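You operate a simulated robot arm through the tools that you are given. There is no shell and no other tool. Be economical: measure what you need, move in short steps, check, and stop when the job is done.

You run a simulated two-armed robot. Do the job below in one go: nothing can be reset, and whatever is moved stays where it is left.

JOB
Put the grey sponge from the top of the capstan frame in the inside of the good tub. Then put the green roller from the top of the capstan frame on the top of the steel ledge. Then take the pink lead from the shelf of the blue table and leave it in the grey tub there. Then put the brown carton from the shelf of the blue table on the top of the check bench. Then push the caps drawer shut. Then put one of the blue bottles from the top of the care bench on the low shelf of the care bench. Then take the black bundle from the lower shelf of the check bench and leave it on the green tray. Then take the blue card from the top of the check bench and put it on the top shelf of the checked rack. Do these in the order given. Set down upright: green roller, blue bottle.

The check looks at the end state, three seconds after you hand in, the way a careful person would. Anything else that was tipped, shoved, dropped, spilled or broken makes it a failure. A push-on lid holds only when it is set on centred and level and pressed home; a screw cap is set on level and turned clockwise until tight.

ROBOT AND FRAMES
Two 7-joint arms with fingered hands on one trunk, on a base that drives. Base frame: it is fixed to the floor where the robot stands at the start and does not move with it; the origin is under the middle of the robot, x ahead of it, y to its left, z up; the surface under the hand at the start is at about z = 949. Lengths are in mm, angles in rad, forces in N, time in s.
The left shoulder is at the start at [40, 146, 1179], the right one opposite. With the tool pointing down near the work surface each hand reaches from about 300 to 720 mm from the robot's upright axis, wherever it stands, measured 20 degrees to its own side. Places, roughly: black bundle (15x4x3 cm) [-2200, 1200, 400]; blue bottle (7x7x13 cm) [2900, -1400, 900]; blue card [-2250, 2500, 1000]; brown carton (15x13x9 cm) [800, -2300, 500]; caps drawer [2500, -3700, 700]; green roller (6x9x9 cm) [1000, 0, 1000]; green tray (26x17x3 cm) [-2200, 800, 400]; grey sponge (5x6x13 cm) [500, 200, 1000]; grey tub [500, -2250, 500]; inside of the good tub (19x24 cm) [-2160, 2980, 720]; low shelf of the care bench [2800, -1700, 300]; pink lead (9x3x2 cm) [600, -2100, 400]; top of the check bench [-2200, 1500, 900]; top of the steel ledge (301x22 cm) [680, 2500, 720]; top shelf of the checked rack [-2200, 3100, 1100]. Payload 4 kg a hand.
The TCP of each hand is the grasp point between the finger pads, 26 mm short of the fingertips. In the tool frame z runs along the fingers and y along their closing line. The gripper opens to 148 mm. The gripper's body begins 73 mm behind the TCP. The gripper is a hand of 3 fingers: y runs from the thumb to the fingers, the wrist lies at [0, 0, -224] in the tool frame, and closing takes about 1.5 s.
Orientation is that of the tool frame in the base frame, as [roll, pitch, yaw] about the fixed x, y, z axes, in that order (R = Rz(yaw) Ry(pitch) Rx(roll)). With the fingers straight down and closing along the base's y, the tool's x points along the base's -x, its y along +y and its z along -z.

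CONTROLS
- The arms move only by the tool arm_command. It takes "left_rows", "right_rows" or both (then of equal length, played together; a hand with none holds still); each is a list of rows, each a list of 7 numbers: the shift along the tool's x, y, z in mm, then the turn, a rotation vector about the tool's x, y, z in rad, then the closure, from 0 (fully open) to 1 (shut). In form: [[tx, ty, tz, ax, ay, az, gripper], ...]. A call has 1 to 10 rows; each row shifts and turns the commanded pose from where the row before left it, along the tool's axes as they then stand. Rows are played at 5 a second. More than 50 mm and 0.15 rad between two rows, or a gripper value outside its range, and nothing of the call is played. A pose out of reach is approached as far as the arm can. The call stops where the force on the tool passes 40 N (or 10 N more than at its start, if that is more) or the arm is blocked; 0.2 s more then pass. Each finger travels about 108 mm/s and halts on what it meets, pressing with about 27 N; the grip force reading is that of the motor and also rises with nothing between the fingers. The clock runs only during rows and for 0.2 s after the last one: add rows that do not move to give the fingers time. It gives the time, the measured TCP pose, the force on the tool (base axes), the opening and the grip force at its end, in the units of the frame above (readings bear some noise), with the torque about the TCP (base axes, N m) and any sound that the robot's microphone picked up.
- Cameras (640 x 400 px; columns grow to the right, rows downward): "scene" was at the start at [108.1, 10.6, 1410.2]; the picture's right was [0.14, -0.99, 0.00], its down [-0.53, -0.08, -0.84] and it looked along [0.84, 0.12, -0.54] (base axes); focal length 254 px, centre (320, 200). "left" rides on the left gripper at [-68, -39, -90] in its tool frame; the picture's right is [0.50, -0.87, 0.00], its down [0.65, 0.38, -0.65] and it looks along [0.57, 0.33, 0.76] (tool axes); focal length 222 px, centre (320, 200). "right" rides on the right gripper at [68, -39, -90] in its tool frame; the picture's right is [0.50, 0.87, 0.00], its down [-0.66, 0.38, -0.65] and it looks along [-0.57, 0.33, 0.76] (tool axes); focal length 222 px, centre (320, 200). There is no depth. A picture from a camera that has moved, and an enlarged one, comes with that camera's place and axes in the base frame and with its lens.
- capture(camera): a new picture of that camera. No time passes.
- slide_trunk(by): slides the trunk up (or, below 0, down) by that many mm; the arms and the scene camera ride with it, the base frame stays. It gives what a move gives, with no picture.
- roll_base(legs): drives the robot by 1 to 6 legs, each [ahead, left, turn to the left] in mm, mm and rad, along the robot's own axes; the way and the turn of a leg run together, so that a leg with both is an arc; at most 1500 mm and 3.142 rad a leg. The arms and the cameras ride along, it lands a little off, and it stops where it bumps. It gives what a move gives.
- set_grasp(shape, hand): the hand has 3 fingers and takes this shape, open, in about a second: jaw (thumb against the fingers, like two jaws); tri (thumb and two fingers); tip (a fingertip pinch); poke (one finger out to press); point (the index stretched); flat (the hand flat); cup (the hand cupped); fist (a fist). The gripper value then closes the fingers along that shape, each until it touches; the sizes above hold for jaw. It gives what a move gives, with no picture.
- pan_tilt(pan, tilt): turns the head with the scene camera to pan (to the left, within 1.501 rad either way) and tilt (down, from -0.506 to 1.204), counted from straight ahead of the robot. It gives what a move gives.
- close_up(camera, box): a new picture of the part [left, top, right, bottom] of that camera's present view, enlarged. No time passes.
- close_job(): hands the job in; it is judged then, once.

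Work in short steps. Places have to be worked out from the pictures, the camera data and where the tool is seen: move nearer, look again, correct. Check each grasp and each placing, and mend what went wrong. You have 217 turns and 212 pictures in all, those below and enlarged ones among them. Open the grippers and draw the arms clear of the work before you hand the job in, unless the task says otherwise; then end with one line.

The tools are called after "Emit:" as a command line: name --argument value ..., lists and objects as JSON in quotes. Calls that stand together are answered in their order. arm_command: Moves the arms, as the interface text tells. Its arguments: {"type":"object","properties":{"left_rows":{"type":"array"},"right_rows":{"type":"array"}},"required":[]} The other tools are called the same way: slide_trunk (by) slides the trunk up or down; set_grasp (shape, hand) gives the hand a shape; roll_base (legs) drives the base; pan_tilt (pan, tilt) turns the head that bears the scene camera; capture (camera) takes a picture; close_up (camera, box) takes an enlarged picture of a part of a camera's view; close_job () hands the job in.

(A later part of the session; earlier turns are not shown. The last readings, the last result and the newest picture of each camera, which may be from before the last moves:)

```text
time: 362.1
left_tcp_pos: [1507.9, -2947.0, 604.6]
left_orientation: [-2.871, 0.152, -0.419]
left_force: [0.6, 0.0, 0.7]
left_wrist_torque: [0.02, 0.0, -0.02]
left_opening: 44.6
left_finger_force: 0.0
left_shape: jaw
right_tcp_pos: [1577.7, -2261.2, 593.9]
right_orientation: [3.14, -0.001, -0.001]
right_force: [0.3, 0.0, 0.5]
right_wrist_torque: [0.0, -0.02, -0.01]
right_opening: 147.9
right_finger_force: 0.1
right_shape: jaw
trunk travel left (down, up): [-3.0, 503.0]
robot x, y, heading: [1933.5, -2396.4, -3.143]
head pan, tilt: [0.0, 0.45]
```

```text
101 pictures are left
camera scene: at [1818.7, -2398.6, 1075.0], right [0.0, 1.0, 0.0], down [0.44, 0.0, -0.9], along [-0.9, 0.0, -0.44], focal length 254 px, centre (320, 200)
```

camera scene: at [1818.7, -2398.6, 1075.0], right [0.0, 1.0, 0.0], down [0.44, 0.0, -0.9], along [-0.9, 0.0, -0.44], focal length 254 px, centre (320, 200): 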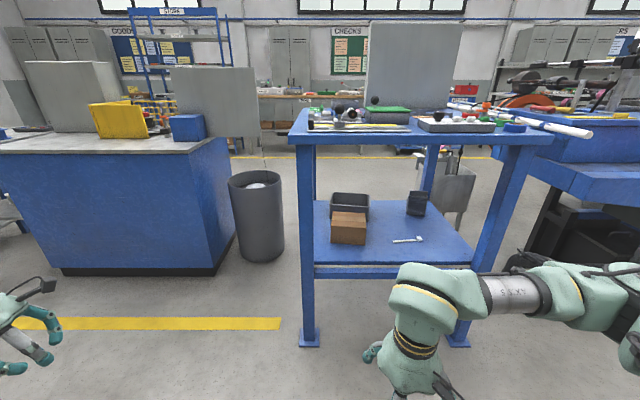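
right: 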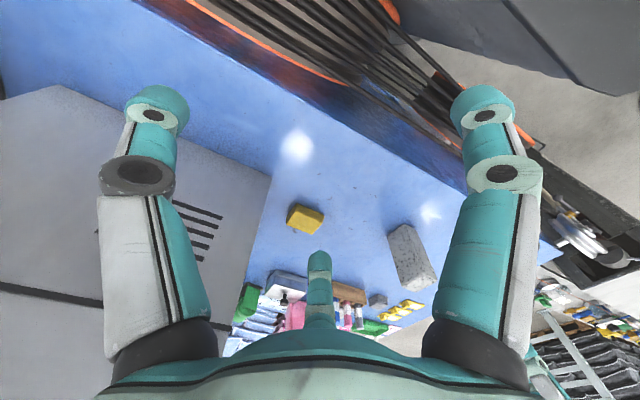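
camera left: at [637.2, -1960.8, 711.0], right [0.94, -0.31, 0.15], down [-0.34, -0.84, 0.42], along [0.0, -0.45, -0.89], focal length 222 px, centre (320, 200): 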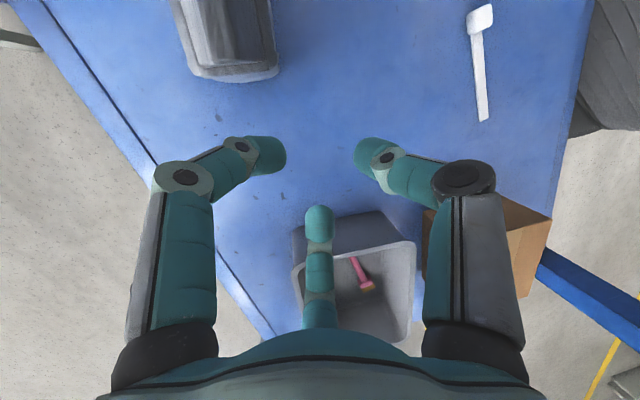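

Carton: near face x≈905, y -2346…-2194. I drive in 580 mm with the right hand low enough to pass under the table top.

Emit:
roll_base --legs '[[400, 0, 0], [180, 0, 0]]'

Emit:
capture --camera "right"

```text
time: 365.7
left_tcp_pos: [925.2, -2948.0, 603.4]
left_orientation: [-2.871, 0.154, -0.419]
left_force: [-0.9, 0.1, -0.1]
left_wrist_torque: [0.0, -0.04, 0.0]
left_opening: 44.9
left_finger_force: 0.1
left_shape: jaw
right_tcp_pos: [994.8, -2262.8, 594.7]
right_orientation: [3.139, -0.004, 0.001]
right_force: [0.1, -0.2, 0.0]
right_wrist_torque: [-0.01, -0.05, 0.0]
right_opening: 148.1
right_finger_force: 0.1
right_shape: jaw
trunk travel left (down, up): [-3.0, 503.0]
robot x, y, heading: [1355.3, -2397.2, -3.141]
head pan, tilt: [0.0, 0.45]
```

```text
100 pictures are left
camera right: at [1062.3, -2221.4, 684.4], right [0.5, -0.87, 0.0], down [-0.66, -0.38, 0.65], along [-0.56, -0.33, -0.76], focal length 222 px, centre (320, 200)
```

right: 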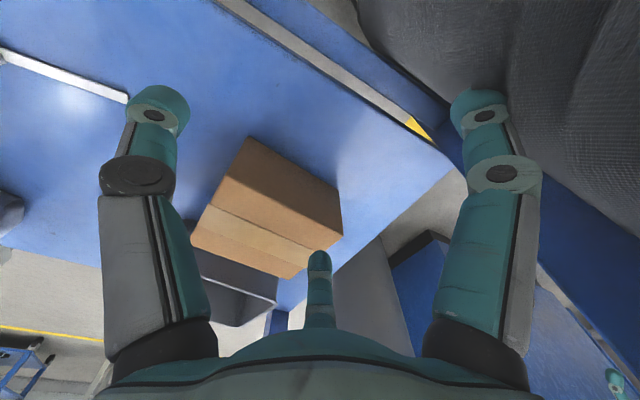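

Carton's top face: x 784–908, y -2342…-2200 (centre ≈ (846,-2271)). I move the open right hand above it.

Emit:
arm_command --right_rows '[[-37.3, 2, 0, 0, 0, 0.018, 0], [-37.3, 2, 0, 0, 0, 0.018, 0], [-37.3, 2, 0, 0, 0, 0.018, 0], [-37.3, 2, 0, 0, 0, 0.018, 0]]'

Emit:
capture --camera "right"

```text
time: 366.7
left_tcp_pos: [925.3, -2948.4, 603.7]
left_orientation: [-2.871, 0.152, -0.419]
left_force: [-0.6, -0.1, 0.2]
left_wrist_torque: [0.0, 0.01, 0.0]
left_opening: 44.7
left_finger_force: 0.1
left_shape: jaw
right_tcp_pos: [846.2, -2266.6, 592.3]
right_orientation: [3.141, -0.002, -0.072]
right_force: [-0.1, 0.1, -0.4]
right_wrist_torque: [-0.03, -0.01, 0.01]
right_opening: 148.0
right_finger_force: 0.1
right_shape: jaw
trunk travel left (down, up): [-3.0, 503.0]
robot x, y, heading: [1348.6, -2392.9, -3.141]
head pan, tilt: [0.0, 0.45]
```

```text
99 pictures are left
camera right: at [915.6, -2230.1, 683.4], right [0.44, -0.9, 0.0], down [-0.68, -0.33, 0.65], along [-0.59, -0.29, -0.76], focal length 222 px, centre (320, 200)
```

right: 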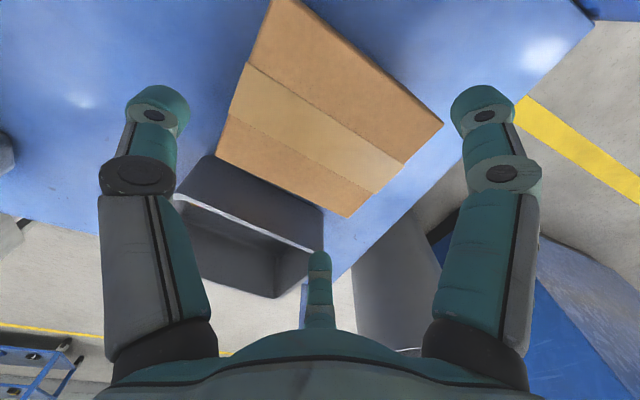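

Estimated box centre (835,-2271), top z≈503. I shift 11 mm and go down 75 mm, then look before going between.

Emit:
arm_command --right_rows '[[-11, 4, 0, 0, 0, 0, 0], [0, 0, 35, 0, 0, 0, 0], [0, 0, 32, 0, 0, 0, 0]]'

Emit:
capture --camera "right"

```text
time: 367.5
left_tcp_pos: [925.9, -2947.9, 604.6]
left_orientation: [-2.872, 0.153, -0.419]
left_force: [0.8, 0.0, 0.0]
left_wrist_torque: [0.01, 0.0, 0.01]
left_opening: 44.9
left_finger_force: 0.0
left_shape: jaw
right_tcp_pos: [836.6, -2268.6, 527.2]
right_orientation: [3.142, -0.003, -0.072]
right_force: [1.5, 0.0, 1.8]
right_wrist_torque: [-0.11, -0.18, 0.09]
right_opening: 147.9
right_finger_force: 0.1
right_shape: jaw
trunk travel left (down, up): [-3.0, 503.0]
robot x, y, heading: [1353.9, -2395.9, -3.139]
head pan, tilt: [0.0, 0.45]
```

```text
98 pictures are left
camera right: at [905.8, -2234.0, 617.2], right [0.44, -0.9, 0.0], down [-0.68, -0.33, 0.65], along [-0.59, -0.29, -0.76], focal length 222 px, centre (320, 200)
```

right: 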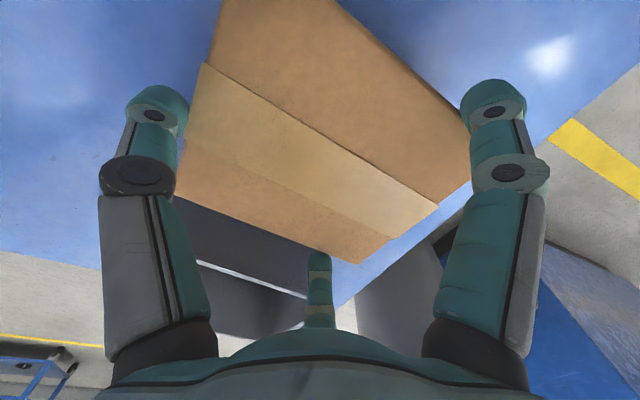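

The SE finger grazes the box corner. I rise 10, shift 5 mm in +x, turn 0.03, then go down gently in small steps watching force.

Emit:
arm_command --right_rows '[[0, 0, -12, 0, 0, 0, 0], [5, 0, 0, 0, 0, 0.03, 0], [0, 0, 10, 0, 0, 0, 0], [0, 0, 12, 0, 0, 0, 0], [0, 0, 12, 0, 0, 0, 0]]'

Emit:
capture --camera "right"

```text
time: 368.7
left_tcp_pos: [927.0, -2946.5, 604.1]
left_orientation: [-2.873, 0.155, -0.419]
left_force: [-0.1, -0.2, -0.1]
left_wrist_torque: [0.0, -0.01, -0.02]
left_opening: 44.5
left_finger_force: 0.0
left_shape: jaw
right_tcp_pos: [840.4, -2269.3, 507.5]
right_orientation: [3.14, 0.0, -0.103]
right_force: [0.6, 3.4, 12.2]
right_wrist_torque: [-0.18, -0.18, 0.01]
right_opening: 147.8
right_finger_force: 0.1
right_shape: jaw
trunk travel left (down, up): [-3.0, 503.0]
robot x, y, heading: [1348.1, -2397.0, -3.138]
head pan, tilt: [0.0, 0.45]
```

```text
97 pictures are left
camera right: at [911.1, -2236.2, 597.1], right [0.41, -0.91, 0.0], down [-0.69, -0.31, 0.66], along [-0.6, -0.27, -0.75], focal length 222 px, centre (320, 200)
```

right: 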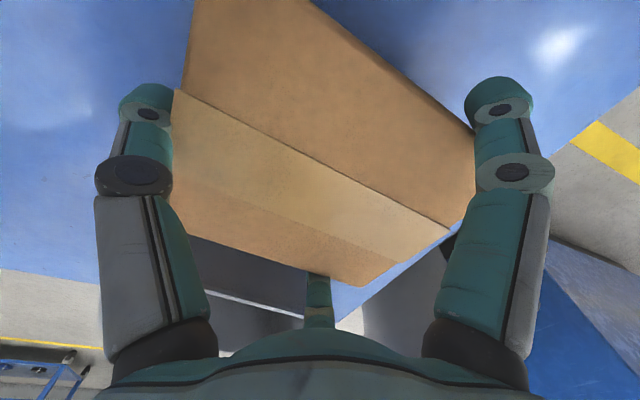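

The fingers are already ~20 mm down around the box with slight friction. I go down 14 more and close.

Emit:
arm_command --right_rows '[[0, -2, 7, 0, 0, 0, 0], [0, 0, 7, 0, 0, 0, 0], [0, 0, 0, 0, 0, 0, 0.3], [0, 0, 0, 0, 0, 0, 0.7], [0, 0, 0, 0, 0, 0, 1], [0, 0, 0, 0, 0, 0, 1]]'

Emit:
capture --camera "right"

```text
time: 370.1
left_tcp_pos: [927.0, -2948.7, 605.1]
left_orientation: [-2.873, 0.157, -0.419]
left_force: [0.9, -0.6, 0.1]
left_wrist_torque: [-0.02, -0.01, -0.01]
left_opening: 44.8
left_finger_force: 0.1
left_shape: jaw
right_tcp_pos: [841.3, -2267.2, 494.4]
right_orientation: [3.14, 0.003, -0.102]
right_force: [0.7, 11.5, 31.7]
right_wrist_torque: [-1.15, -0.07, 0.11]
right_opening: 127.9
right_finger_force: 27.4
right_shape: jaw
trunk travel left (down, up): [-3.0, 503.0]
robot x, y, heading: [1352.2, -2398.5, -3.139]
head pan, tilt: [0.0, 0.45]
```

```text
96 pictures are left
camera right: at [911.7, -2233.6, 583.7], right [0.41, -0.91, 0.0], down [-0.69, -0.31, 0.66], along [-0.6, -0.27, -0.75], focal length 222 px, centre (320, 200)
```

right: 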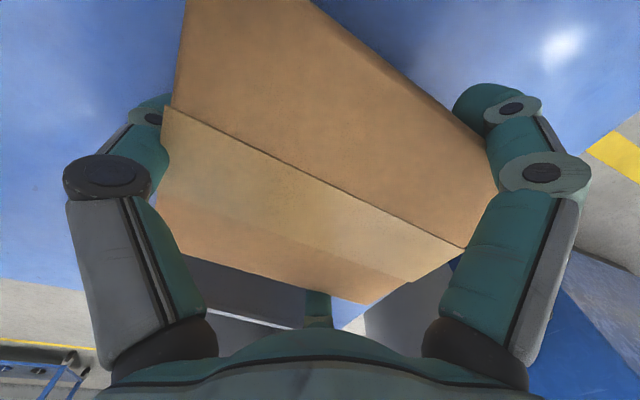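

Closed at 128 mm. I lift carefully 12 mm, then 30 more, and check whether the box follows.

Emit:
arm_command --right_rows '[[0, 0, -4, 0, 0, 0, 1], [0, 0, -4, 0, 0, 0, 1], [0, 0, -6, 0, 0, 0, 1], [0, 0, -10, 0, 0, 0, 1], [0, 0, -10, 0, 0, 0, 1]]'

Emit:
capture --camera "right"

```text
time: 371.3
left_tcp_pos: [926.6, -2947.7, 603.8]
left_orientation: [-2.871, 0.153, -0.42]
left_force: [0.7, 0.5, 1.2]
left_wrist_torque: [0.01, 0.02, 0.02]
left_opening: 44.7
left_finger_force: 0.0
left_shape: jaw
right_tcp_pos: [839.3, -2268.1, 525.8]
right_orientation: [3.141, -0.004, -0.1]
right_force: [-0.3, -0.6, -6.2]
right_wrist_torque: [0.03, 0.0, 0.02]
right_opening: 127.6
right_finger_force: 26.5
right_shape: jaw
trunk travel left (down, up): [-3.0, 503.0]
robot x, y, heading: [1351.7, -2397.1, -3.14]
head pan, tilt: [0.0, 0.45]
```

```text
95 pictures are left
camera right: at [911.1, -2234.4, 615.4], right [0.41, -0.91, 0.0], down [-0.69, -0.31, 0.65], along [-0.59, -0.27, -0.76], focal length 222 px, centre (320, 200)
```

right: 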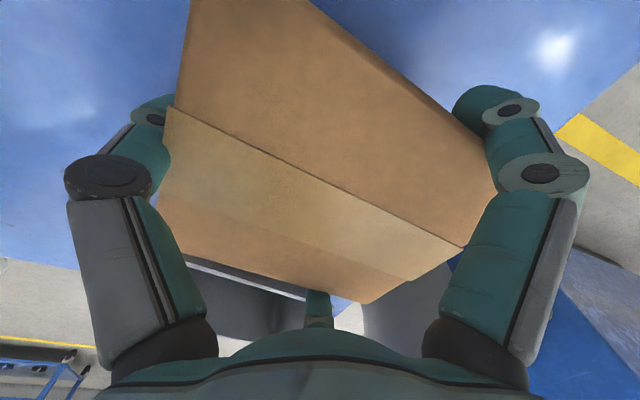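

The carton is lifted (≈0.6 kg) and level. I raise it 60 more and back the base out.

Emit:
arm_command --right_rows '[[0, 0, -20, 0, 0, 0, 1], [0, 0, -20, 0, 0, 0, 1], [0, 0, -20, 0, 0, 0, 1]]'

Emit:
roll_base --legs '[[-550, 0, 0]]'

Emit:
slide_trunk --by 347

Emit:
pan_tilt --pan -0.2 --tilt 0.7

Emit:
capture --camera "scene"

```text
time: 372.1
left_tcp_pos: [925.1, -2947.9, 603.8]
left_orientation: [-2.87, 0.154, -0.418]
left_force: [0.0, 0.2, -0.6]
left_wrist_torque: [0.0, -0.01, 0.01]
left_opening: 44.8
left_finger_force: 0.2
left_shape: jaw
right_tcp_pos: [840.1, -2266.9, 584.3]
right_orientation: [3.14, -0.003, -0.101]
right_force: [-0.4, 0.1, -5.3]
right_wrist_torque: [0.05, -0.01, 0.03]
right_opening: 127.4
right_finger_force: 27.6
right_shape: jaw
trunk travel left (down, up): [-3.0, 503.0]
robot x, y, heading: [1346.7, -2397.6, -3.139]
head pan, tilt: [0.0, 0.45]
```

```text
time: 375.2
left_tcp_pos: [1481.8, -2946.2, 604.8]
left_orientation: [-2.871, 0.154, -0.418]
left_force: [0.0, -0.1, -0.3]
left_wrist_torque: [0.01, -0.04, -0.01]
left_opening: 44.6
left_finger_force: 0.0
left_shape: jaw
right_tcp_pos: [1395.2, -2266.6, 585.1]
right_orientation: [-3.141, -0.003, -0.101]
right_force: [0.2, 0.2, -6.1]
right_wrist_torque: [0.01, 0.04, -0.01]
right_opening: 127.5
right_finger_force: 27.3
right_shape: jaw
trunk travel left (down, up): [-3.0, 503.0]
robot x, y, heading: [1906.8, -2396.5, -3.138]
head pan, tilt: [0.0, 0.45]
```

```text
time: 378.6
left_tcp_pos: [1481.2, -2947.1, 948.0]
left_orientation: [-2.871, 0.154, -0.418]
left_force: [-0.7, -0.2, 0.5]
left_wrist_torque: [0.01, -0.02, 0.01]
left_opening: 44.8
left_finger_force: 0.2
left_shape: jaw
right_tcp_pos: [1394.0, -2266.7, 929.9]
right_orientation: [3.14, -0.003, -0.101]
right_force: [-0.8, -0.7, -5.5]
right_wrist_torque: [0.08, -0.01, 0.02]
right_opening: 127.8
right_finger_force: 27.0
right_shape: jaw
trunk travel left (down, up): [-350.0, 156.0]
robot x, y, heading: [1904.9, -2393.8, -3.137]
head pan, tilt: [0.0, 0.45]
```

```text
time: 379.4
left_tcp_pos: [1481.0, -2947.3, 949.7]
left_orientation: [-2.87, 0.155, -0.418]
left_force: [0.2, 0.5, 0.0]
left_wrist_torque: [0.01, -0.01, -0.01]
left_opening: 44.8
left_finger_force: 0.0
left_shape: jaw
right_tcp_pos: [1396.3, -2266.8, 930.5]
right_orientation: [3.141, -0.002, -0.1]
right_force: [0.5, -0.2, -6.0]
right_wrist_torque: [0.03, 0.01, 0.01]
right_opening: 127.3
right_finger_force: 26.7
right_shape: jaw
trunk travel left (down, up): [-350.0, 156.0]
robot x, y, heading: [1903.7, -2394.0, -3.145]
head pan, tilt: [-0.201, 0.7]
```

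```text
94 pictures are left
camera scene: at [1800.2, -2381.6, 1398.4], right [0.2, 0.98, 0.0], down [0.63, -0.13, -0.76], along [-0.75, 0.15, -0.64], focal length 254 px, centre (320, 200)
```

scene: 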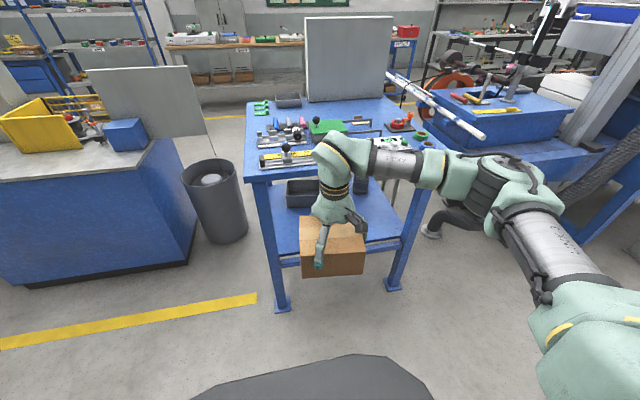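

Carton is secure. I raise the trunk and carry it around the south end of the line to the front aisle.

Emit:
slide_trunk --by 150

Emit:
roll_base --legs '[[0, 0, 1.571], [1500, 0, 0], [1500, 0, 0], [620, 0, 0], [0, 0, -1.571], [0, 510, 0]]'

Emit:
pan_tilt --pan -0.2 --tilt 0.4

Emit:
capture --camera "scene"

```text
time: 381.2
left_tcp_pos: [1480.4, -2946.7, 1100.0]
left_orientation: [-2.872, 0.154, -0.419]
left_force: [0.2, -0.4, -0.5]
left_wrist_torque: [-0.01, 0.0, -0.01]
left_opening: 44.7
left_finger_force: 0.1
left_shape: jaw
right_tcp_pos: [1394.4, -2267.6, 1081.0]
right_orientation: [-3.141, -0.003, -0.101]
right_force: [-0.4, 0.6, -6.6]
right_wrist_torque: [0.03, -0.01, -0.02]
right_opening: 127.8
right_finger_force: 27.4
right_shape: jaw
trunk travel left (down, up): [-500.0, 6.0]
robot x, y, heading: [1905.3, -2397.5, -3.133]
head pan, tilt: [-0.201, 0.7]
```

```text
time: 408.9
left_tcp_pos: [1487.5, -7061.1, 1099.5]
left_orientation: [-2.874, 0.152, -0.414]
left_force: [-0.9, 0.2, -0.1]
left_wrist_torque: [0.0, 0.03, 0.02]
left_opening: 44.7
left_finger_force: 0.1
left_shape: jaw
right_tcp_pos: [1399.1, -6381.7, 1080.5]
right_orientation: [3.14, -0.003, -0.098]
right_force: [-0.4, 0.2, -5.6]
right_wrist_torque: [0.04, 0.0, -0.01]
right_opening: 127.6
right_finger_force: 27.4
right_shape: jaw
trunk travel left (down, up): [-500.0, 6.0]
robot x, y, heading: [1911.4, -6505.8, -3.135]
head pan, tilt: [-0.201, 0.7]
```

```text
time: 409.7
left_tcp_pos: [1487.5, -7062.4, 1100.6]
left_orientation: [-2.87, 0.152, -0.414]
left_force: [0.3, 0.2, 0.2]
left_wrist_torque: [0.0, 0.02, 0.01]
left_opening: 44.8
left_finger_force: 0.1
left_shape: jaw
right_tcp_pos: [1399.2, -6382.7, 1081.2]
right_orientation: [-3.141, -0.002, -0.099]
right_force: [0.2, -0.2, -6.1]
right_wrist_torque: [0.07, 0.01, 0.0]
right_opening: 127.2
right_finger_force: 27.4
right_shape: jaw
trunk travel left (down, up): [-500.0, 6.0]
robot x, y, heading: [1908.7, -6513.1, -3.135]
head pan, tilt: [-0.201, 0.4]
```

```text
93 pictures are left
camera scene: at [1797.5, -6495.6, 1575.5], right [0.19, 0.98, 0.0], down [0.38, -0.07, -0.92], along [-0.9, 0.18, -0.39], focal length 254 px, centre (320, 200)
```

scene: 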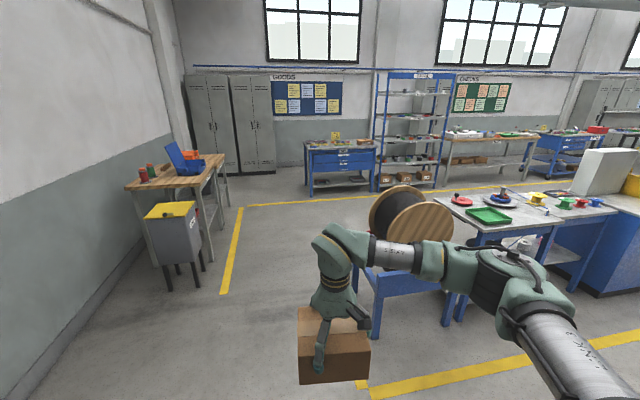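

Clear way ahead. I continue west past the reel stand, turn north, and drive up the front aisle.

Emit:
roll_base --legs '[[1500, 0, 0], [1110, 0, 0], [0, 0, -1.571], [1500, 0, 0], [1500, 0, 0], [1500, 0, 0]]'

Emit:
roll_base --legs '[[1500, 0, 0], [1500, 0, 0], [600, 0, 0], [0, 0, 1.571]]'

Emit:
pan_tilt --pan 0 --tilt 0.45

Emit:
capture --camera "scene"

```text
time: 447.4
left_tcp_pos: [-1297.9, -1592.9, 1100.5]
left_orientation: [-2.872, 0.154, -1.983]
left_force: [0.1, 0.0, -0.4]
left_wrist_torque: [-0.01, 0.0, 0.0]
left_opening: 44.9
left_finger_force: 0.1
left_shape: jaw
right_tcp_pos: [-617.9, -1503.3, 1081.3]
right_orientation: [-3.141, -0.003, -1.666]
right_force: [0.4, 0.4, -5.6]
right_wrist_torque: [-0.02, -0.03, 0.02]
right_opening: 127.0
right_finger_force: 27.2
right_shape: jaw
trunk travel left (down, up): [-500.0, 6.0]
robot x, y, heading: [-744.4, -2017.2, 1.58]
head pan, tilt: [-0.201, 0.4]
```

```text
time: 468.7
left_tcp_pos: [-1211.1, 1029.9, 1100.6]
left_orientation: [-2.871, 0.154, -0.395]
left_force: [0.4, 0.0, -0.9]
left_wrist_torque: [-0.04, 0.01, 0.0]
left_opening: 44.6
left_finger_force: 0.0
left_shape: jaw
right_tcp_pos: [-1312.0, 1707.4, 1080.6]
right_orientation: [3.141, -0.003, -0.078]
right_force: [-0.5, -1.0, -5.7]
right_wrist_torque: [0.05, 0.0, 0.02]
right_opening: 127.3
right_finger_force: 27.4
right_shape: jaw
trunk travel left (down, up): [-500.0, 6.0]
robot x, y, heading: [-798.9, 1590.6, -3.112]
head pan, tilt: [-0.201, 0.4]
```

```text
time: 469.4
left_tcp_pos: [-1210.6, 1029.2, 1100.4]
left_orientation: [-2.87, 0.154, -0.395]
left_force: [0.1, 0.6, -0.6]
left_wrist_torque: [0.01, 0.01, 0.02]
left_opening: 44.7
left_finger_force: 0.2
left_shape: jaw
right_tcp_pos: [-1311.7, 1706.8, 1079.9]
right_orientation: [3.141, -0.004, -0.079]
right_force: [-0.3, -0.5, -6.2]
right_wrist_torque: [0.01, 0.02, 0.0]
right_opening: 127.3
right_finger_force: 27.1
right_shape: jaw
trunk travel left (down, up): [-500.0, 6.0]
robot x, y, heading: [-798.2, 1586.7, -3.116]
head pan, tilt: [0.0, 0.45]
```

```text
92 pictures are left
camera scene: at [-912.4, 1584.6, 1570.9], right [-0.02, 1.0, 0.0], down [0.44, 0.01, -0.9], along [-0.9, -0.02, -0.44], focal length 254 px, centre (320, 200)
```

scene: 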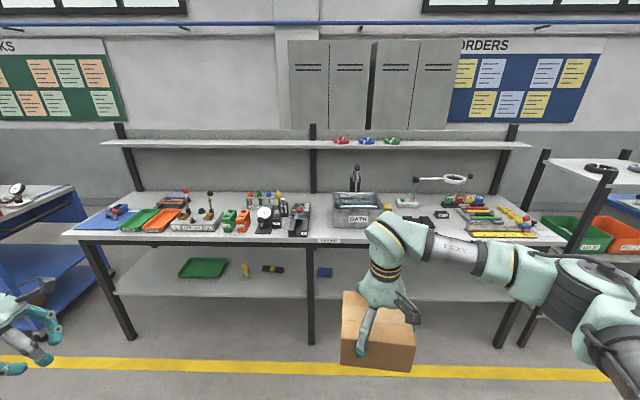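

I see the check bench. I enlarge its top to find free room for the carton, and its lower shelf.

Emit:
close_up --camera "scene" --box '[300, 160, 570, 260]'

Emit:
close_up --camera "scene" --box '[60, 170, 330, 290]'

```text
2.37 times, centred on (435, 210) of scene
camera zoom: at [-912.4, 1584.6, 1570.9], right [-0.02, 1.0, 0.0], down [0.44, 0.01, -0.9], along [-0.9, -0.02, -0.44], focal length 602 px, centre (47, 176)
```

zoom: 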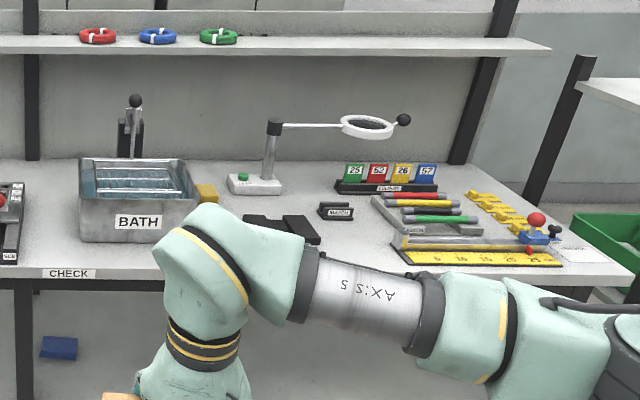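

```text
2.37 times, centred on (195, 230) of scene
camera zoom: at [-912.4, 1584.6, 1570.9], right [-0.02, 1.0, 0.0], down [0.44, 0.01, -0.9], along [-0.9, -0.02, -0.44], focal length 602 px, centre (616, 129)
```

zoom: 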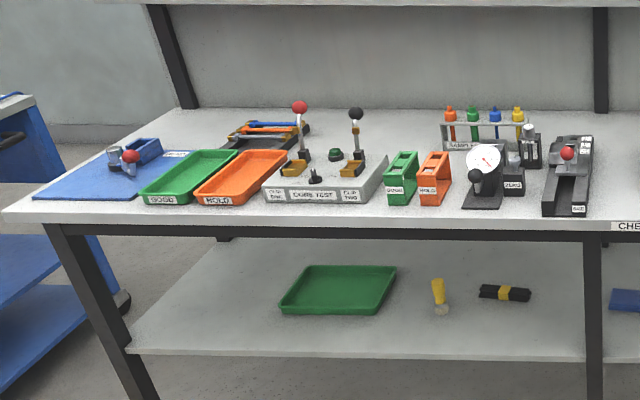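

The only open patch is at the front between the black pads (y≤2124) and the ruler (y≥2264), about 140 × 190 mm; the carton fits with its 13 cm side along y. I turn so the right shoulder leads, move to that stretch, and rotate the carton 90°.

Emit:
roll_base --legs '[[0, 0, 0.9], [-254, -572, 0]]'

Emit:
arm_command --right_rows '[[12.8, -42.8, 0, 0, 0, -0.077, 1], [16.1, -41.8, 0, 0, 0, -0.077, 1], [19.2, -40.4, 0, 0, 0, -0.077, 1], [22.3, -38.8, 0, 0, 0, -0.077, 1], [25.2, -37, 0, 0, 0, -0.077, 1], [28, -34.9, 0, 0, 0, -0.077, 1], [30.6, -32.7, 0, 0, 0, -0.077, 1], [33.1, -30.2, 0, 0, 0, -0.077, 1], [35.3, -27.6, 0, 0, 0, -0.077, 1], [37.2, -24.8, 0, 0, 0, -0.077, 1]]'

Emit:
pan_tilt --pan -0.9 --tilt 0.6

Emit:
capture --camera "scene"

```text
time: 475.3
left_tcp_pos: [-924.3, 1467.6, 1099.2]
left_orientation: [-2.869, 0.155, 0.502]
left_force: [0.3, -0.3, 0.8]
left_wrist_torque: [0.02, 0.0, -0.02]
left_opening: 44.9
left_finger_force: 0.1
left_shape: jaw
right_tcp_pos: [-1519.0, 1809.7, 1080.0]
right_orientation: [-3.141, -0.004, 0.821]
right_force: [0.2, -1.0, -5.7]
right_wrist_torque: [0.03, 0.06, 0.03]
right_opening: 127.2
right_finger_force: 26.6
right_shape: jaw
trunk travel left (down, up): [-500.0, 6.0]
robot x, y, heading: [-1107.9, 2143.1, -2.218]
head pan, tilt: [0.0, 0.45]
```

```text
time: 477.5
left_tcp_pos: [-925.2, 1470.8, 1101.1]
left_orientation: [-2.872, 0.153, 0.503]
left_force: [-0.1, 0.2, -0.6]
left_wrist_torque: [-0.02, 0.0, 0.02]
left_opening: 44.8
left_finger_force: 0.0
left_shape: jaw
right_tcp_pos: [-1745.8, 2199.7, 1079.4]
right_orientation: [3.138, -0.001, 1.592]
right_force: [1.4, -0.6, -6.4]
right_wrist_torque: [-0.05, 0.03, 0.0]
right_opening: 127.4
right_finger_force: 27.3
right_shape: jaw
trunk travel left (down, up): [-500.0, 6.0]
robot x, y, heading: [-1108.4, 2138.2, -2.218]
head pan, tilt: [0.0, 0.45]
```

```text
time: 478.7
left_tcp_pos: [-925.9, 1469.1, 1100.5]
left_orientation: [-2.872, 0.153, 0.503]
left_force: [0.2, 0.8, 0.0]
left_wrist_torque: [-0.02, 0.02, 0.04]
left_opening: 44.5
left_finger_force: 0.1
left_shape: jaw
right_tcp_pos: [-1745.5, 2198.4, 1080.0]
right_orientation: [3.139, -0.003, 1.586]
right_force: [-0.4, 0.5, -6.7]
right_wrist_torque: [0.0, 0.04, -0.03]
right_opening: 127.3
right_finger_force: 27.1
right_shape: jaw
trunk travel left (down, up): [-500.0, 6.0]
robot x, y, heading: [-1105.2, 2139.9, -2.223]
head pan, tilt: [-0.901, 0.6]
```

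```text
89 pictures are left
camera scene: at [-1209.0, 2119.7, 1557.4], right [-0.02, 1.0, 0.0], down [0.57, 0.01, -0.82], along [-0.82, -0.02, -0.57], focal length 254 px, centre (320, 200)
```

scene: 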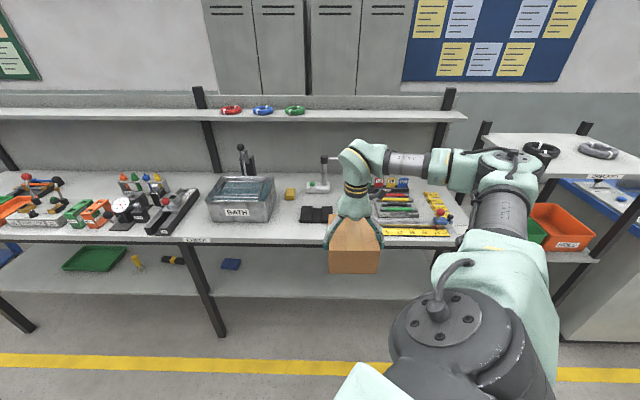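

Good. I enlarge the spot to measure the gap from here; the box hides a part of it.

Emit:
close_up --camera "scene" --box '[280, 150, 470, 290]'

Emit:
capture --camera "right"

```text
2.86 times, centred on (375, 220) of scene
camera zoom: at [-1209.0, 2119.7, 1557.4], right [-0.02, 1.0, 0.0], down [0.57, 0.01, -0.82], along [-0.82, -0.02, -0.57], focal length 726 px, centre (163, 143)
```

zoom: 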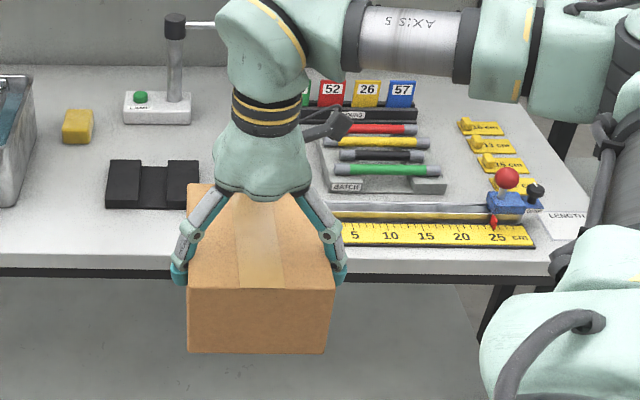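

```text
87 pictures are left
camera right: at [-1785.6, 2266.8, 1170.1], right [0.86, 0.52, 0.0], down [0.39, -0.65, 0.65], along [0.34, -0.56, -0.76], focal length 222 px, centre (320, 200)
```

right: 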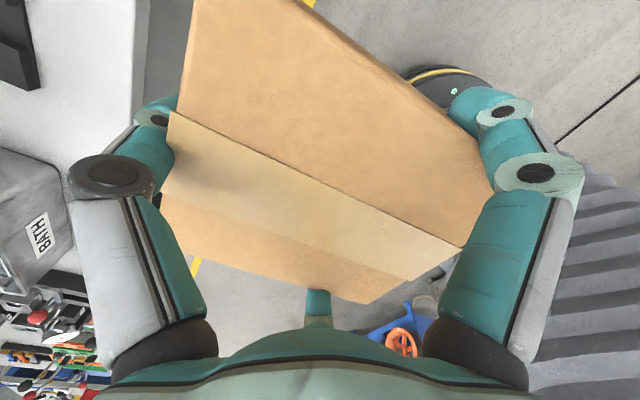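

The gap is y 2152–2300; target box centre (-1955, 2226). I drive the base over by (-209,+27) at this height and re-check.

Emit:
roll_base --legs '[[105, -183, 0]]'

Emit:
pan_tilt --pan -0.9 --tilt 0.75

Emit:
close_up --camera "scene" --box '[230, 120, 450, 270]'

Emit:
capture --camera "right"

```text
time: 480.3
left_tcp_pos: [-1130.1, 1495.6, 1099.1]
left_orientation: [-2.869, 0.154, 0.506]
left_force: [0.5, -0.3, 0.7]
left_wrist_torque: [-0.01, 0.04, 0.0]
left_opening: 44.8
left_finger_force: 0.0
left_shape: jaw
right_tcp_pos: [-1951.1, 2224.2, 1083.0]
right_orientation: [-3.14, -0.001, 1.592]
right_force: [0.6, -1.5, -5.7]
right_wrist_torque: [-0.03, 0.01, 0.02]
right_opening: 127.1
right_finger_force: 27.0
right_shape: jaw
trunk travel left (down, up): [-500.0, 6.0]
robot x, y, heading: [-1318.1, 2168.8, -2.212]
head pan, tilt: [-0.901, 0.6]
```

```text
time: 481.0
left_tcp_pos: [-1133.3, 1497.1, 1099.9]
left_orientation: [-2.872, 0.154, 0.506]
left_force: [-0.9, -0.2, 0.2]
left_wrist_torque: [0.04, 0.02, -0.02]
left_opening: 45.0
left_finger_force: 0.1
left_shape: jaw
right_tcp_pos: [-1953.7, 2223.7, 1079.7]
right_orientation: [3.137, -0.001, 1.592]
right_force: [-0.6, 0.1, -7.0]
right_wrist_torque: [0.0, 0.01, -0.02]
right_opening: 127.0
right_finger_force: 27.6
right_shape: jaw
trunk travel left (down, up): [-500.0, 6.0]
robot x, y, heading: [-1318.5, 2168.7, -2.22]
head pan, tilt: [-0.901, 0.75]
```

```text
2.67 times, centred on (340, 195) of scene
camera zoom: at [-1412.5, 2146.2, 1544.5], right [-0.02, 1.0, 0.0], down [0.68, 0.02, -0.73], along [-0.73, -0.02, -0.68], focal length 678 px, centre (267, 213)
```

zoom: 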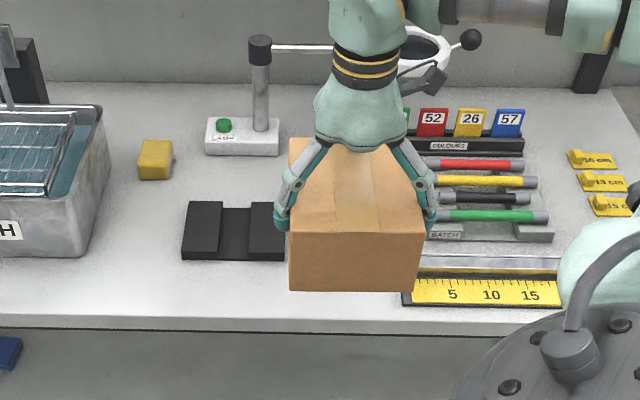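

```text
85 pictures are left
camera right: at [-1995.0, 2292.1, 1170.2], right [0.86, 0.52, 0.0], down [0.39, -0.65, 0.65], along [0.34, -0.56, -0.76], focal length 222 px, centre (320, 200)
```

right: 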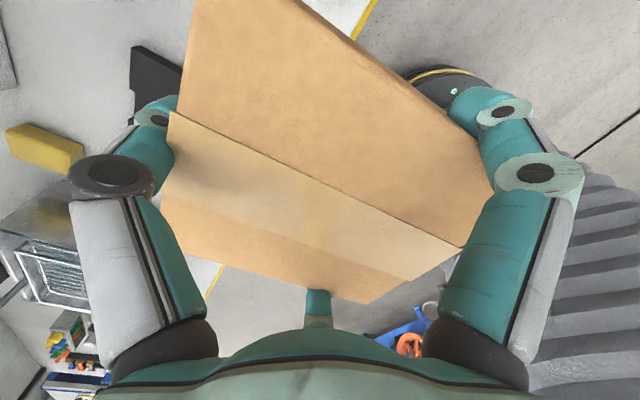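

Cross-checking several views, the bench top is nearer z≈805 with its front edge at x≈-1985; pads end at y≈2153, ruler starts y≈2325. New target: box centre (-2085, 2239). I drive over by (-131,+15) and lower the trunk 110.

Emit:
roll_base --legs '[[67, -113, 0]]'

Emit:
slide_trunk --by -110

Emit:
close_up --camera "scene" --box '[230, 120, 450, 270]'

```text
time: 482.3
left_tcp_pos: [-1262.0, 1509.1, 1099.8]
left_orientation: [-2.871, 0.158, 0.504]
left_force: [-0.3, -0.3, 0.3]
left_wrist_torque: [0.03, 0.04, 0.0]
left_opening: 44.7
left_finger_force: 0.1
left_shape: jaw
right_tcp_pos: [-2081.0, 2239.1, 1080.5]
right_orientation: [3.139, -0.002, 1.593]
right_force: [-0.1, 0.4, -5.5]
right_wrist_torque: [-0.01, 0.04, -0.03]
right_opening: 127.3
right_finger_force: 27.4
right_shape: jaw
trunk travel left (down, up): [-500.0, 6.0]
robot x, y, heading: [-1446.1, 2182.3, -2.215]
head pan, tilt: [-0.901, 0.75]
```

```text
time: 483.7
left_tcp_pos: [-1264.1, 1510.0, 989.9]
left_orientation: [-2.872, 0.153, 0.505]
left_force: [-0.1, 0.0, 0.3]
left_wrist_torque: [-0.02, 0.01, 0.01]
left_opening: 44.8
left_finger_force: 0.1
left_shape: jaw
right_tcp_pos: [-2083.7, 2239.6, 969.2]
right_orientation: [3.138, -0.002, 1.592]
right_force: [0.0, -0.2, -6.3]
right_wrist_torque: [-0.02, 0.01, 0.01]
right_opening: 127.1
right_finger_force: 27.1
right_shape: jaw
trunk travel left (down, up): [-390.0, 116.0]
robot x, y, heading: [-1444.2, 2183.4, -2.217]
head pan, tilt: [-0.901, 0.75]
```

```text
2.67 times, centred on (340, 195) of scene
camera zoom: at [-1542.7, 2160.5, 1434.1], right [-0.02, 1.0, 0.0], down [0.68, 0.02, -0.73], along [-0.73, -0.02, -0.68], focal length 678 px, centre (267, 213)
```

zoom: 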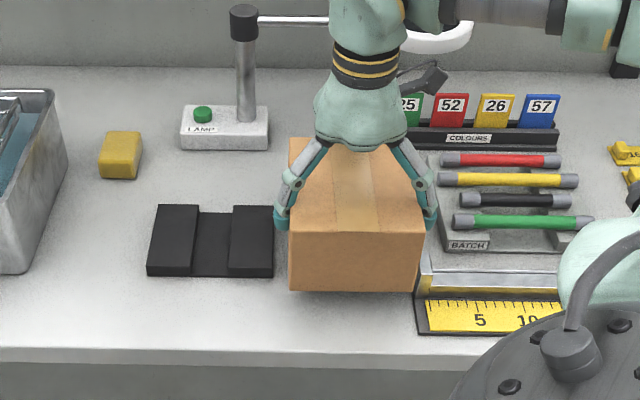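

Alignment looks right: ~15 mm free on both sides and the front edge. I lower 65, then 12, watching the force.

Emit:
slide_trunk --by -60

Emit:
close_up --camera "scene" --box '[230, 120, 450, 270]'

```text
time: 484.4
left_tcp_pos: [-1262.2, 1510.5, 944.7]
left_orientation: [-2.869, 0.155, 0.506]
left_force: [0.6, 0.0, 0.0]
left_wrist_torque: [-0.01, -0.03, -0.01]
left_opening: 44.5
left_finger_force: 0.0
left_shape: jaw
right_tcp_pos: [-2083.2, 2237.4, 933.6]
right_orientation: [-3.132, 0.012, 1.584]
right_force: [-3.5, 1.8, 13.9]
right_wrist_torque: [0.57, -1.37, 0.14]
right_opening: 126.6
right_finger_force: 26.8
right_shape: jaw
trunk travel left (down, up): [-347.0, 159.0]
robot x, y, heading: [-1443.4, 2177.8, -2.219]
head pan, tilt: [-0.901, 0.75]
stopped: the force on the tool passed its limit at 56 N (the readings are from after the stop); the commanded pose is now the measured one
```

```text
2.67 times, centred on (340, 195) of scene
camera zoom: at [-1538.6, 2159.7, 1390.2], right [-0.02, 1.0, 0.0], down [0.68, 0.02, -0.73], along [-0.73, -0.02, -0.68], focal length 678 px, centre (267, 213)
```

zoom: 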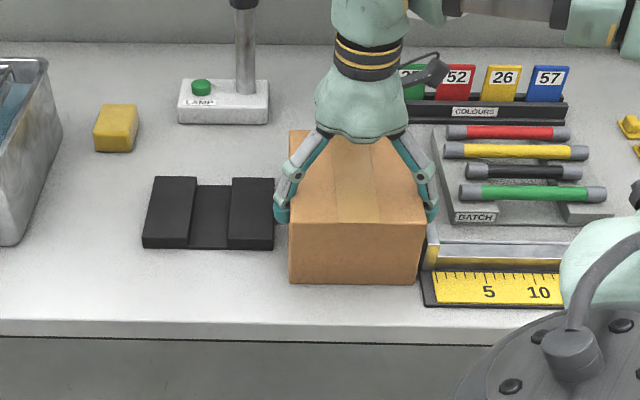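

Contact came at box-bottom z≈850, so that's the bench, but the right side is very near the ruler. I rise 15, shift 9 mm toward -y, then set down slowly.

Emit:
arm_command --right_rows '[[0, 0, -8, 0, 0, 0, 1], [0, 0, -8, 0, 0, 0, 1], [-9, 0, 0, 0, 0, 0, 1], [0, 0, 6, 0, 0, 0, 1]]'

Emit:
close_up --camera "scene" --box '[260, 170, 400, 260]'

```text
time: 485.4
left_tcp_pos: [-1264.6, 1509.3, 945.9]
left_orientation: [-2.872, 0.155, 0.504]
left_force: [0.0, -0.7, -0.9]
left_wrist_torque: [0.04, 0.0, 0.0]
left_opening: 44.5
left_finger_force: 0.1
left_shape: jaw
right_tcp_pos: [-2086.5, 2229.5, 943.1]
right_orientation: [-3.135, 0.01, 1.584]
right_force: [0.3, 0.2, -6.5]
right_wrist_torque: [-0.03, 0.04, 0.0]
right_opening: 126.5
right_finger_force: 27.0
right_shape: jaw
trunk travel left (down, up): [-347.0, 159.0]
robot x, y, heading: [-1448.2, 2180.7, -2.218]
head pan, tilt: [-0.901, 0.75]
```

```text
4.44 times, centred on (330, 215) of scene
camera zoom: at [-1542.6, 2160.6, 1390.7], right [-0.02, 1.0, 0.0], down [0.68, 0.02, -0.73], along [-0.73, -0.02, -0.68], focal length 1130 px, centre (276, 133)
```

zoom: 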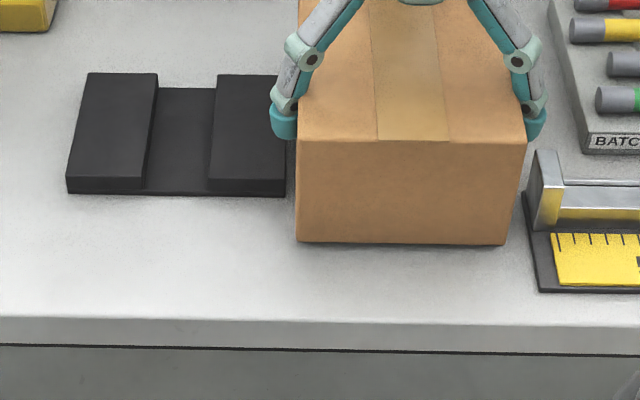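

Clear both sides. I lower the last ~10 mm gently.

Emit:
arm_command --right_rows '[[0, 0, 4, 0, 0, 0, 1], [0, 0, 3, 0, 0, 0, 1], [0, 0, 3, 0, 0, 0, 1], [0, 0, 0, 0, 0, 0, 1]]'

Emit:
close_up --camera "scene" --box '[260, 170, 400, 260]'

```text
time: 486.4
left_tcp_pos: [-1263.2, 1508.1, 947.5]
left_orientation: [-2.872, 0.155, 0.505]
left_force: [0.1, -1.1, -0.5]
left_wrist_torque: [0.02, 0.02, 0.0]
left_opening: 44.9
left_finger_force: 0.0
left_shape: jaw
right_tcp_pos: [-2085.4, 2228.1, 935.1]
right_orientation: [-3.132, 0.01, 1.583]
right_force: [-6.6, -2.1, 16.3]
right_wrist_torque: [0.84, -1.26, 0.1]
right_opening: 126.5
right_finger_force: 26.8
right_shape: jaw
trunk travel left (down, up): [-347.0, 159.0]
robot x, y, heading: [-1446.1, 2181.0, -2.216]
head pan, tilt: [-0.901, 0.75]
```

```text
4.44 times, centred on (330, 215) of scene
camera zoom: at [-1541.0, 2159.9, 1391.0], right [-0.02, 1.0, 0.0], down [0.68, 0.02, -0.73], along [-0.73, -0.02, -0.68], focal length 1130 px, centre (276, 133)
```

zoom: 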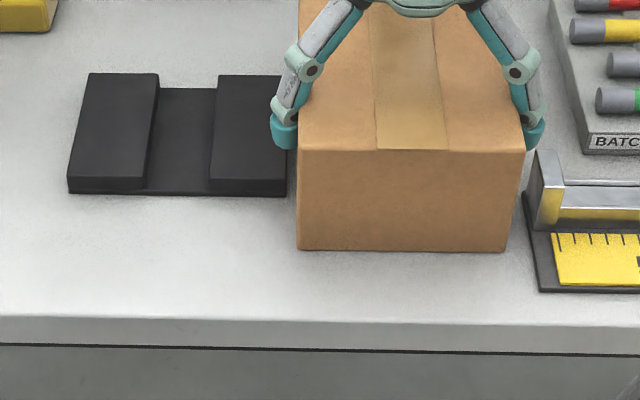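

The front edge touches; the rest will settle a few millimetres. I open fully and lift straight up.

Emit:
arm_command --right_rows '[[0, 0, 0, 0, 0, 0, 0.1], [0, 0, 0, 0, 0, 0, 0], [0, 0, 0, 0, 0, 0, 0], [0, 0, -8, 0, 0, 0, 0], [0, 0, -15, 0, 0, 0, 0], [0, 0, -30, 0, 0, 0, 0], [0, 0, -40, 0, 0, 0, 0], [0, 0, -40, 0, 0, 0, 0]]'

Emit:
close_up --camera "scene" --box '[240, 110, 460, 260]'

```text
time: 488.2
left_tcp_pos: [-1262.9, 1509.2, 945.7]
left_orientation: [-2.872, 0.154, 0.504]
left_force: [0.9, 0.0, 0.5]
left_wrist_torque: [0.01, -0.01, 0.01]
left_opening: 44.8
left_finger_force: 0.0
left_shape: jaw
right_tcp_pos: [-2085.8, 2230.0, 1067.9]
right_orientation: [-3.134, 0.011, 1.585]
right_force: [-0.7, -1.2, 0.0]
right_wrist_torque: [0.03, -0.01, 0.01]
right_opening: 148.0
right_finger_force: 0.1
right_shape: jaw
trunk travel left (down, up): [-347.0, 159.0]
robot x, y, heading: [-1445.3, 2176.5, -2.215]
head pan, tilt: [-0.901, 0.75]
```

```text
2.67 times, centred on (350, 185) of scene
camera zoom: at [-1541.3, 2159.8, 1390.8], right [-0.02, 1.0, 0.0], down [0.68, 0.02, -0.73], along [-0.73, -0.02, -0.68], focal length 678 px, centre (240, 240)
```

zoom: 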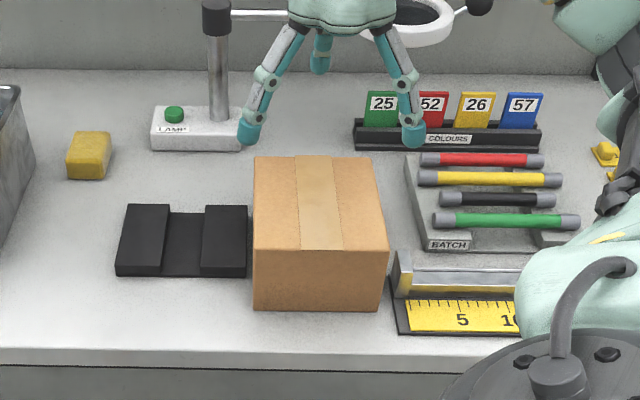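

Job 4 done: the carton stands flat. Now to the far aisle for the drawer: raise the trunk, back off and drive.

Emit:
slide_trunk --by 150

Emit:
roll_base --legs '[[-393, 518, 0], [0, 0, 0.645], [1500, 0, 0], [1500, 0, 0], [1500, 0, 0], [1500, 0, 0]]'

Emit:
roll_base --legs '[[1180, 0, 0], [0, 0, 1.571], [0, -1500, 0], [1500, 0, 0], [1150, 0, 0], [0, 0, 1.571]]'

Emit:
pan_tilt --pan -0.5 --tilt 0.35

Emit:
capture --camera "scene"

```text
time: 490.0
left_tcp_pos: [-1262.2, 1509.7, 1096.8]
left_orientation: [-2.871, 0.153, 0.504]
left_force: [0.2, 0.4, 0.8]
left_wrist_torque: [-0.06, 0.0, 0.01]
left_opening: 44.6
left_finger_force: 0.1
left_shape: jaw
right_tcp_pos: [-2084.4, 2231.5, 1217.9]
right_orientation: [-3.134, 0.01, 1.583]
right_force: [-0.2, -0.8, -0.4]
right_wrist_torque: [0.03, -0.01, 0.0]
right_opening: 147.8
right_finger_force: 0.0
right_shape: jaw
trunk travel left (down, up): [-497.0, 9.0]
robot x, y, heading: [-1445.8, 2181.1, -2.212]
head pan, tilt: [-0.901, 0.75]
```

```text
time: 523.5
left_tcp_pos: [-347.0, -4252.0, 1097.2]
left_orientation: [-2.871, 0.154, 1.143]
left_force: [0.1, -0.5, -0.1]
left_wrist_torque: [-0.04, 0.01, 0.03]
left_opening: 44.7
left_finger_force: 0.0
left_shape: jaw
right_tcp_pos: [-1437.9, -4164.3, 1217.7]
right_orientation: [-3.134, 0.012, 2.223]
right_force: [-0.1, 0.7, 0.3]
right_wrist_torque: [-0.02, 0.01, 0.02]
right_opening: 148.0
right_finger_force: 0.0
right_shape: jaw
trunk travel left (down, up): [-497.0, 9.0]
robot x, y, heading: [-893.2, -3823.6, -1.577]
head pan, tilt: [-0.901, 0.75]
```

```text
time: 556.6
left_tcp_pos: [1190.0, -6070.6, 1095.9]
left_orientation: [-2.87, 0.154, -1.99]
left_force: [-0.1, 0.0, 0.4]
left_wrist_torque: [0.03, 0.02, -0.02]
left_opening: 44.5
left_finger_force: 0.0
left_shape: jaw
right_tcp_pos: [2280.4, -6149.6, 1217.7]
right_orientation: [-3.135, 0.01, -0.908]
right_force: [-0.3, 0.2, -0.8]
right_wrist_torque: [0.02, -0.01, 0.0]
right_opening: 147.8
right_finger_force: 0.0
right_shape: jaw
trunk travel left (down, up): [-497.0, 9.0]
robot x, y, heading: [1737.2, -6496.3, 1.574]
head pan, tilt: [-0.901, 0.75]
```

```text
time: 557.5
left_tcp_pos: [1189.0, -6071.8, 1097.6]
left_orientation: [-2.87, 0.152, -1.988]
left_force: [-0.3, -0.5, 0.1]
left_wrist_torque: [0.01, -0.02, 0.01]
left_opening: 44.8
left_finger_force: 0.0
left_shape: jaw
right_tcp_pos: [2280.0, -6147.7, 1216.8]
right_orientation: [-3.134, 0.01, -0.907]
right_force: [0.0, 0.6, 0.7]
right_wrist_torque: [-0.01, 0.01, 0.03]
right_opening: 148.1
right_finger_force: 0.1
right_shape: jaw
trunk travel left (down, up): [-497.0, 9.0]
robot x, y, heading: [1741.8, -6495.1, 1.572]
head pan, tilt: [-0.499, 0.351]
```

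```text
79 pictures are left
camera scene: at [1783.6, -6394.9, 1577.0], right [0.88, -0.48, 0.0], down [-0.16, -0.3, -0.94], along [0.45, 0.83, -0.34], focal length 254 px, centre (320, 200)
```

scene: 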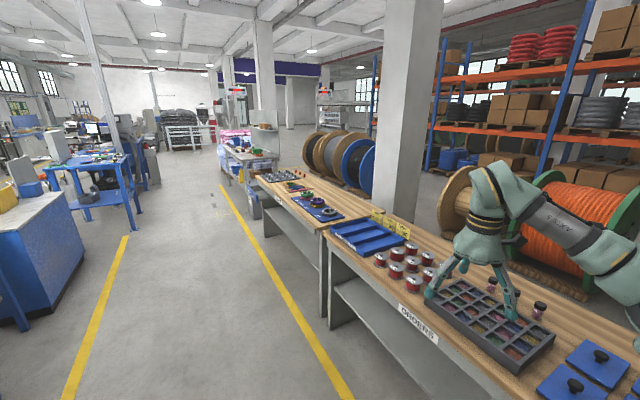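

Driving up to y≈-3700 and turning to face +x toward the drawer.

Emit:
roll_base --legs '[[1400, 140, 0], [1395, 0, 0], [0, 0, -1.571]]'

Emit:
pan_tilt --pan 0 --tilt 0.5

Emit:
capture --camera "scene"

```text
time: 574.9
left_tcp_pos: [1991.7, -3144.0, 1095.2]
left_orientation: [-2.87, 0.153, 2.735]
left_force: [-0.2, -0.6, -0.2]
left_wrist_torque: [-0.02, -0.01, -0.02]
left_opening: 44.7
left_finger_force: 0.0
left_shape: jaw
right_tcp_pos: [1923.4, -4236.2, 1217.3]
right_orientation: [-3.134, 0.008, -2.468]
right_force: [0.2, -0.7, -0.1]
right_wrist_torque: [0.02, 0.0, -0.03]
right_opening: 147.9
right_finger_force: 0.0
right_shape: jaw
trunk travel left (down, up): [-497.0, 9.0]
robot x, y, heading: [1576.9, -3698.9, 0.011]
head pan, tilt: [-0.499, 0.351]
```

```text
time: 575.8
left_tcp_pos: [1991.4, -3144.4, 1096.8]
left_orientation: [-2.87, 0.156, 2.734]
left_force: [-0.2, -0.3, 0.3]
left_wrist_torque: [-0.01, 0.02, -0.03]
left_opening: 44.6
left_finger_force: 0.1
left_shape: jaw
right_tcp_pos: [1924.6, -4236.1, 1218.4]
right_orientation: [-3.135, 0.011, -2.467]
right_force: [-0.8, 0.5, 0.3]
right_wrist_torque: [0.02, 0.0, -0.01]
right_opening: 147.8
right_finger_force: 0.0
right_shape: jaw
trunk travel left (down, up): [-497.0, 9.0]
robot x, y, heading: [1572.2, -3703.5, 0.014]
head pan, tilt: [0.0, 0.499]
```

```text
78 pictures are left
camera scene: at [1683.3, -3701.1, 1563.4], right [0.01, -1.0, 0.0], down [-0.48, -0.01, -0.88], along [0.88, 0.01, -0.48], focal length 254 px, centre (320, 200)
```

scene: 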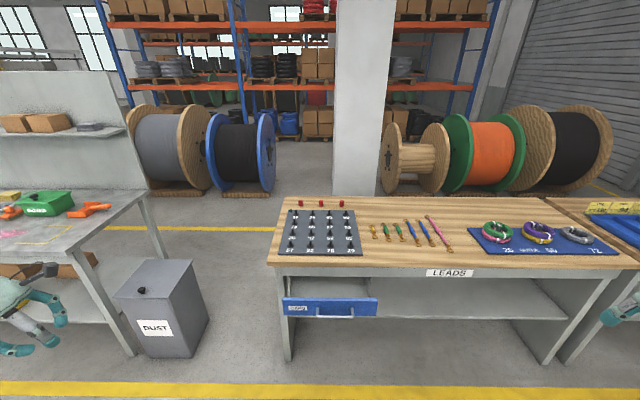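

The blue drawer hangs under the table's left end. I zoom in to read it and see how far it is open.

Emit:
close_up --camera "scene" --box '[260, 250, 400, 340]'

```text
4.44 times, centred on (330, 295) of scene
camera zoom: at [1683.3, -3701.1, 1563.4], right [0.01, -1.0, 0.0], down [-0.48, -0.01, -0.88], along [0.88, 0.01, -0.48], focal length 1130 px, centre (276, -222)
```

zoom: 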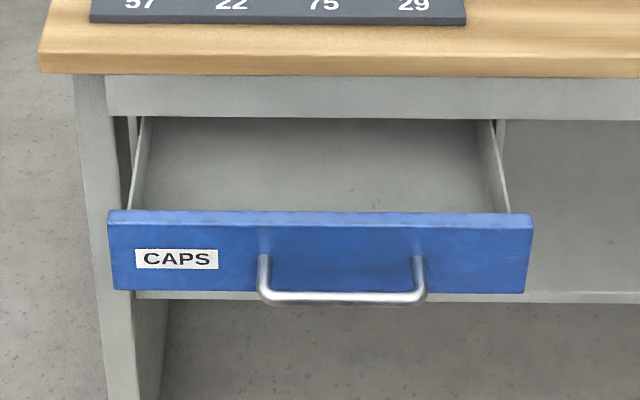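

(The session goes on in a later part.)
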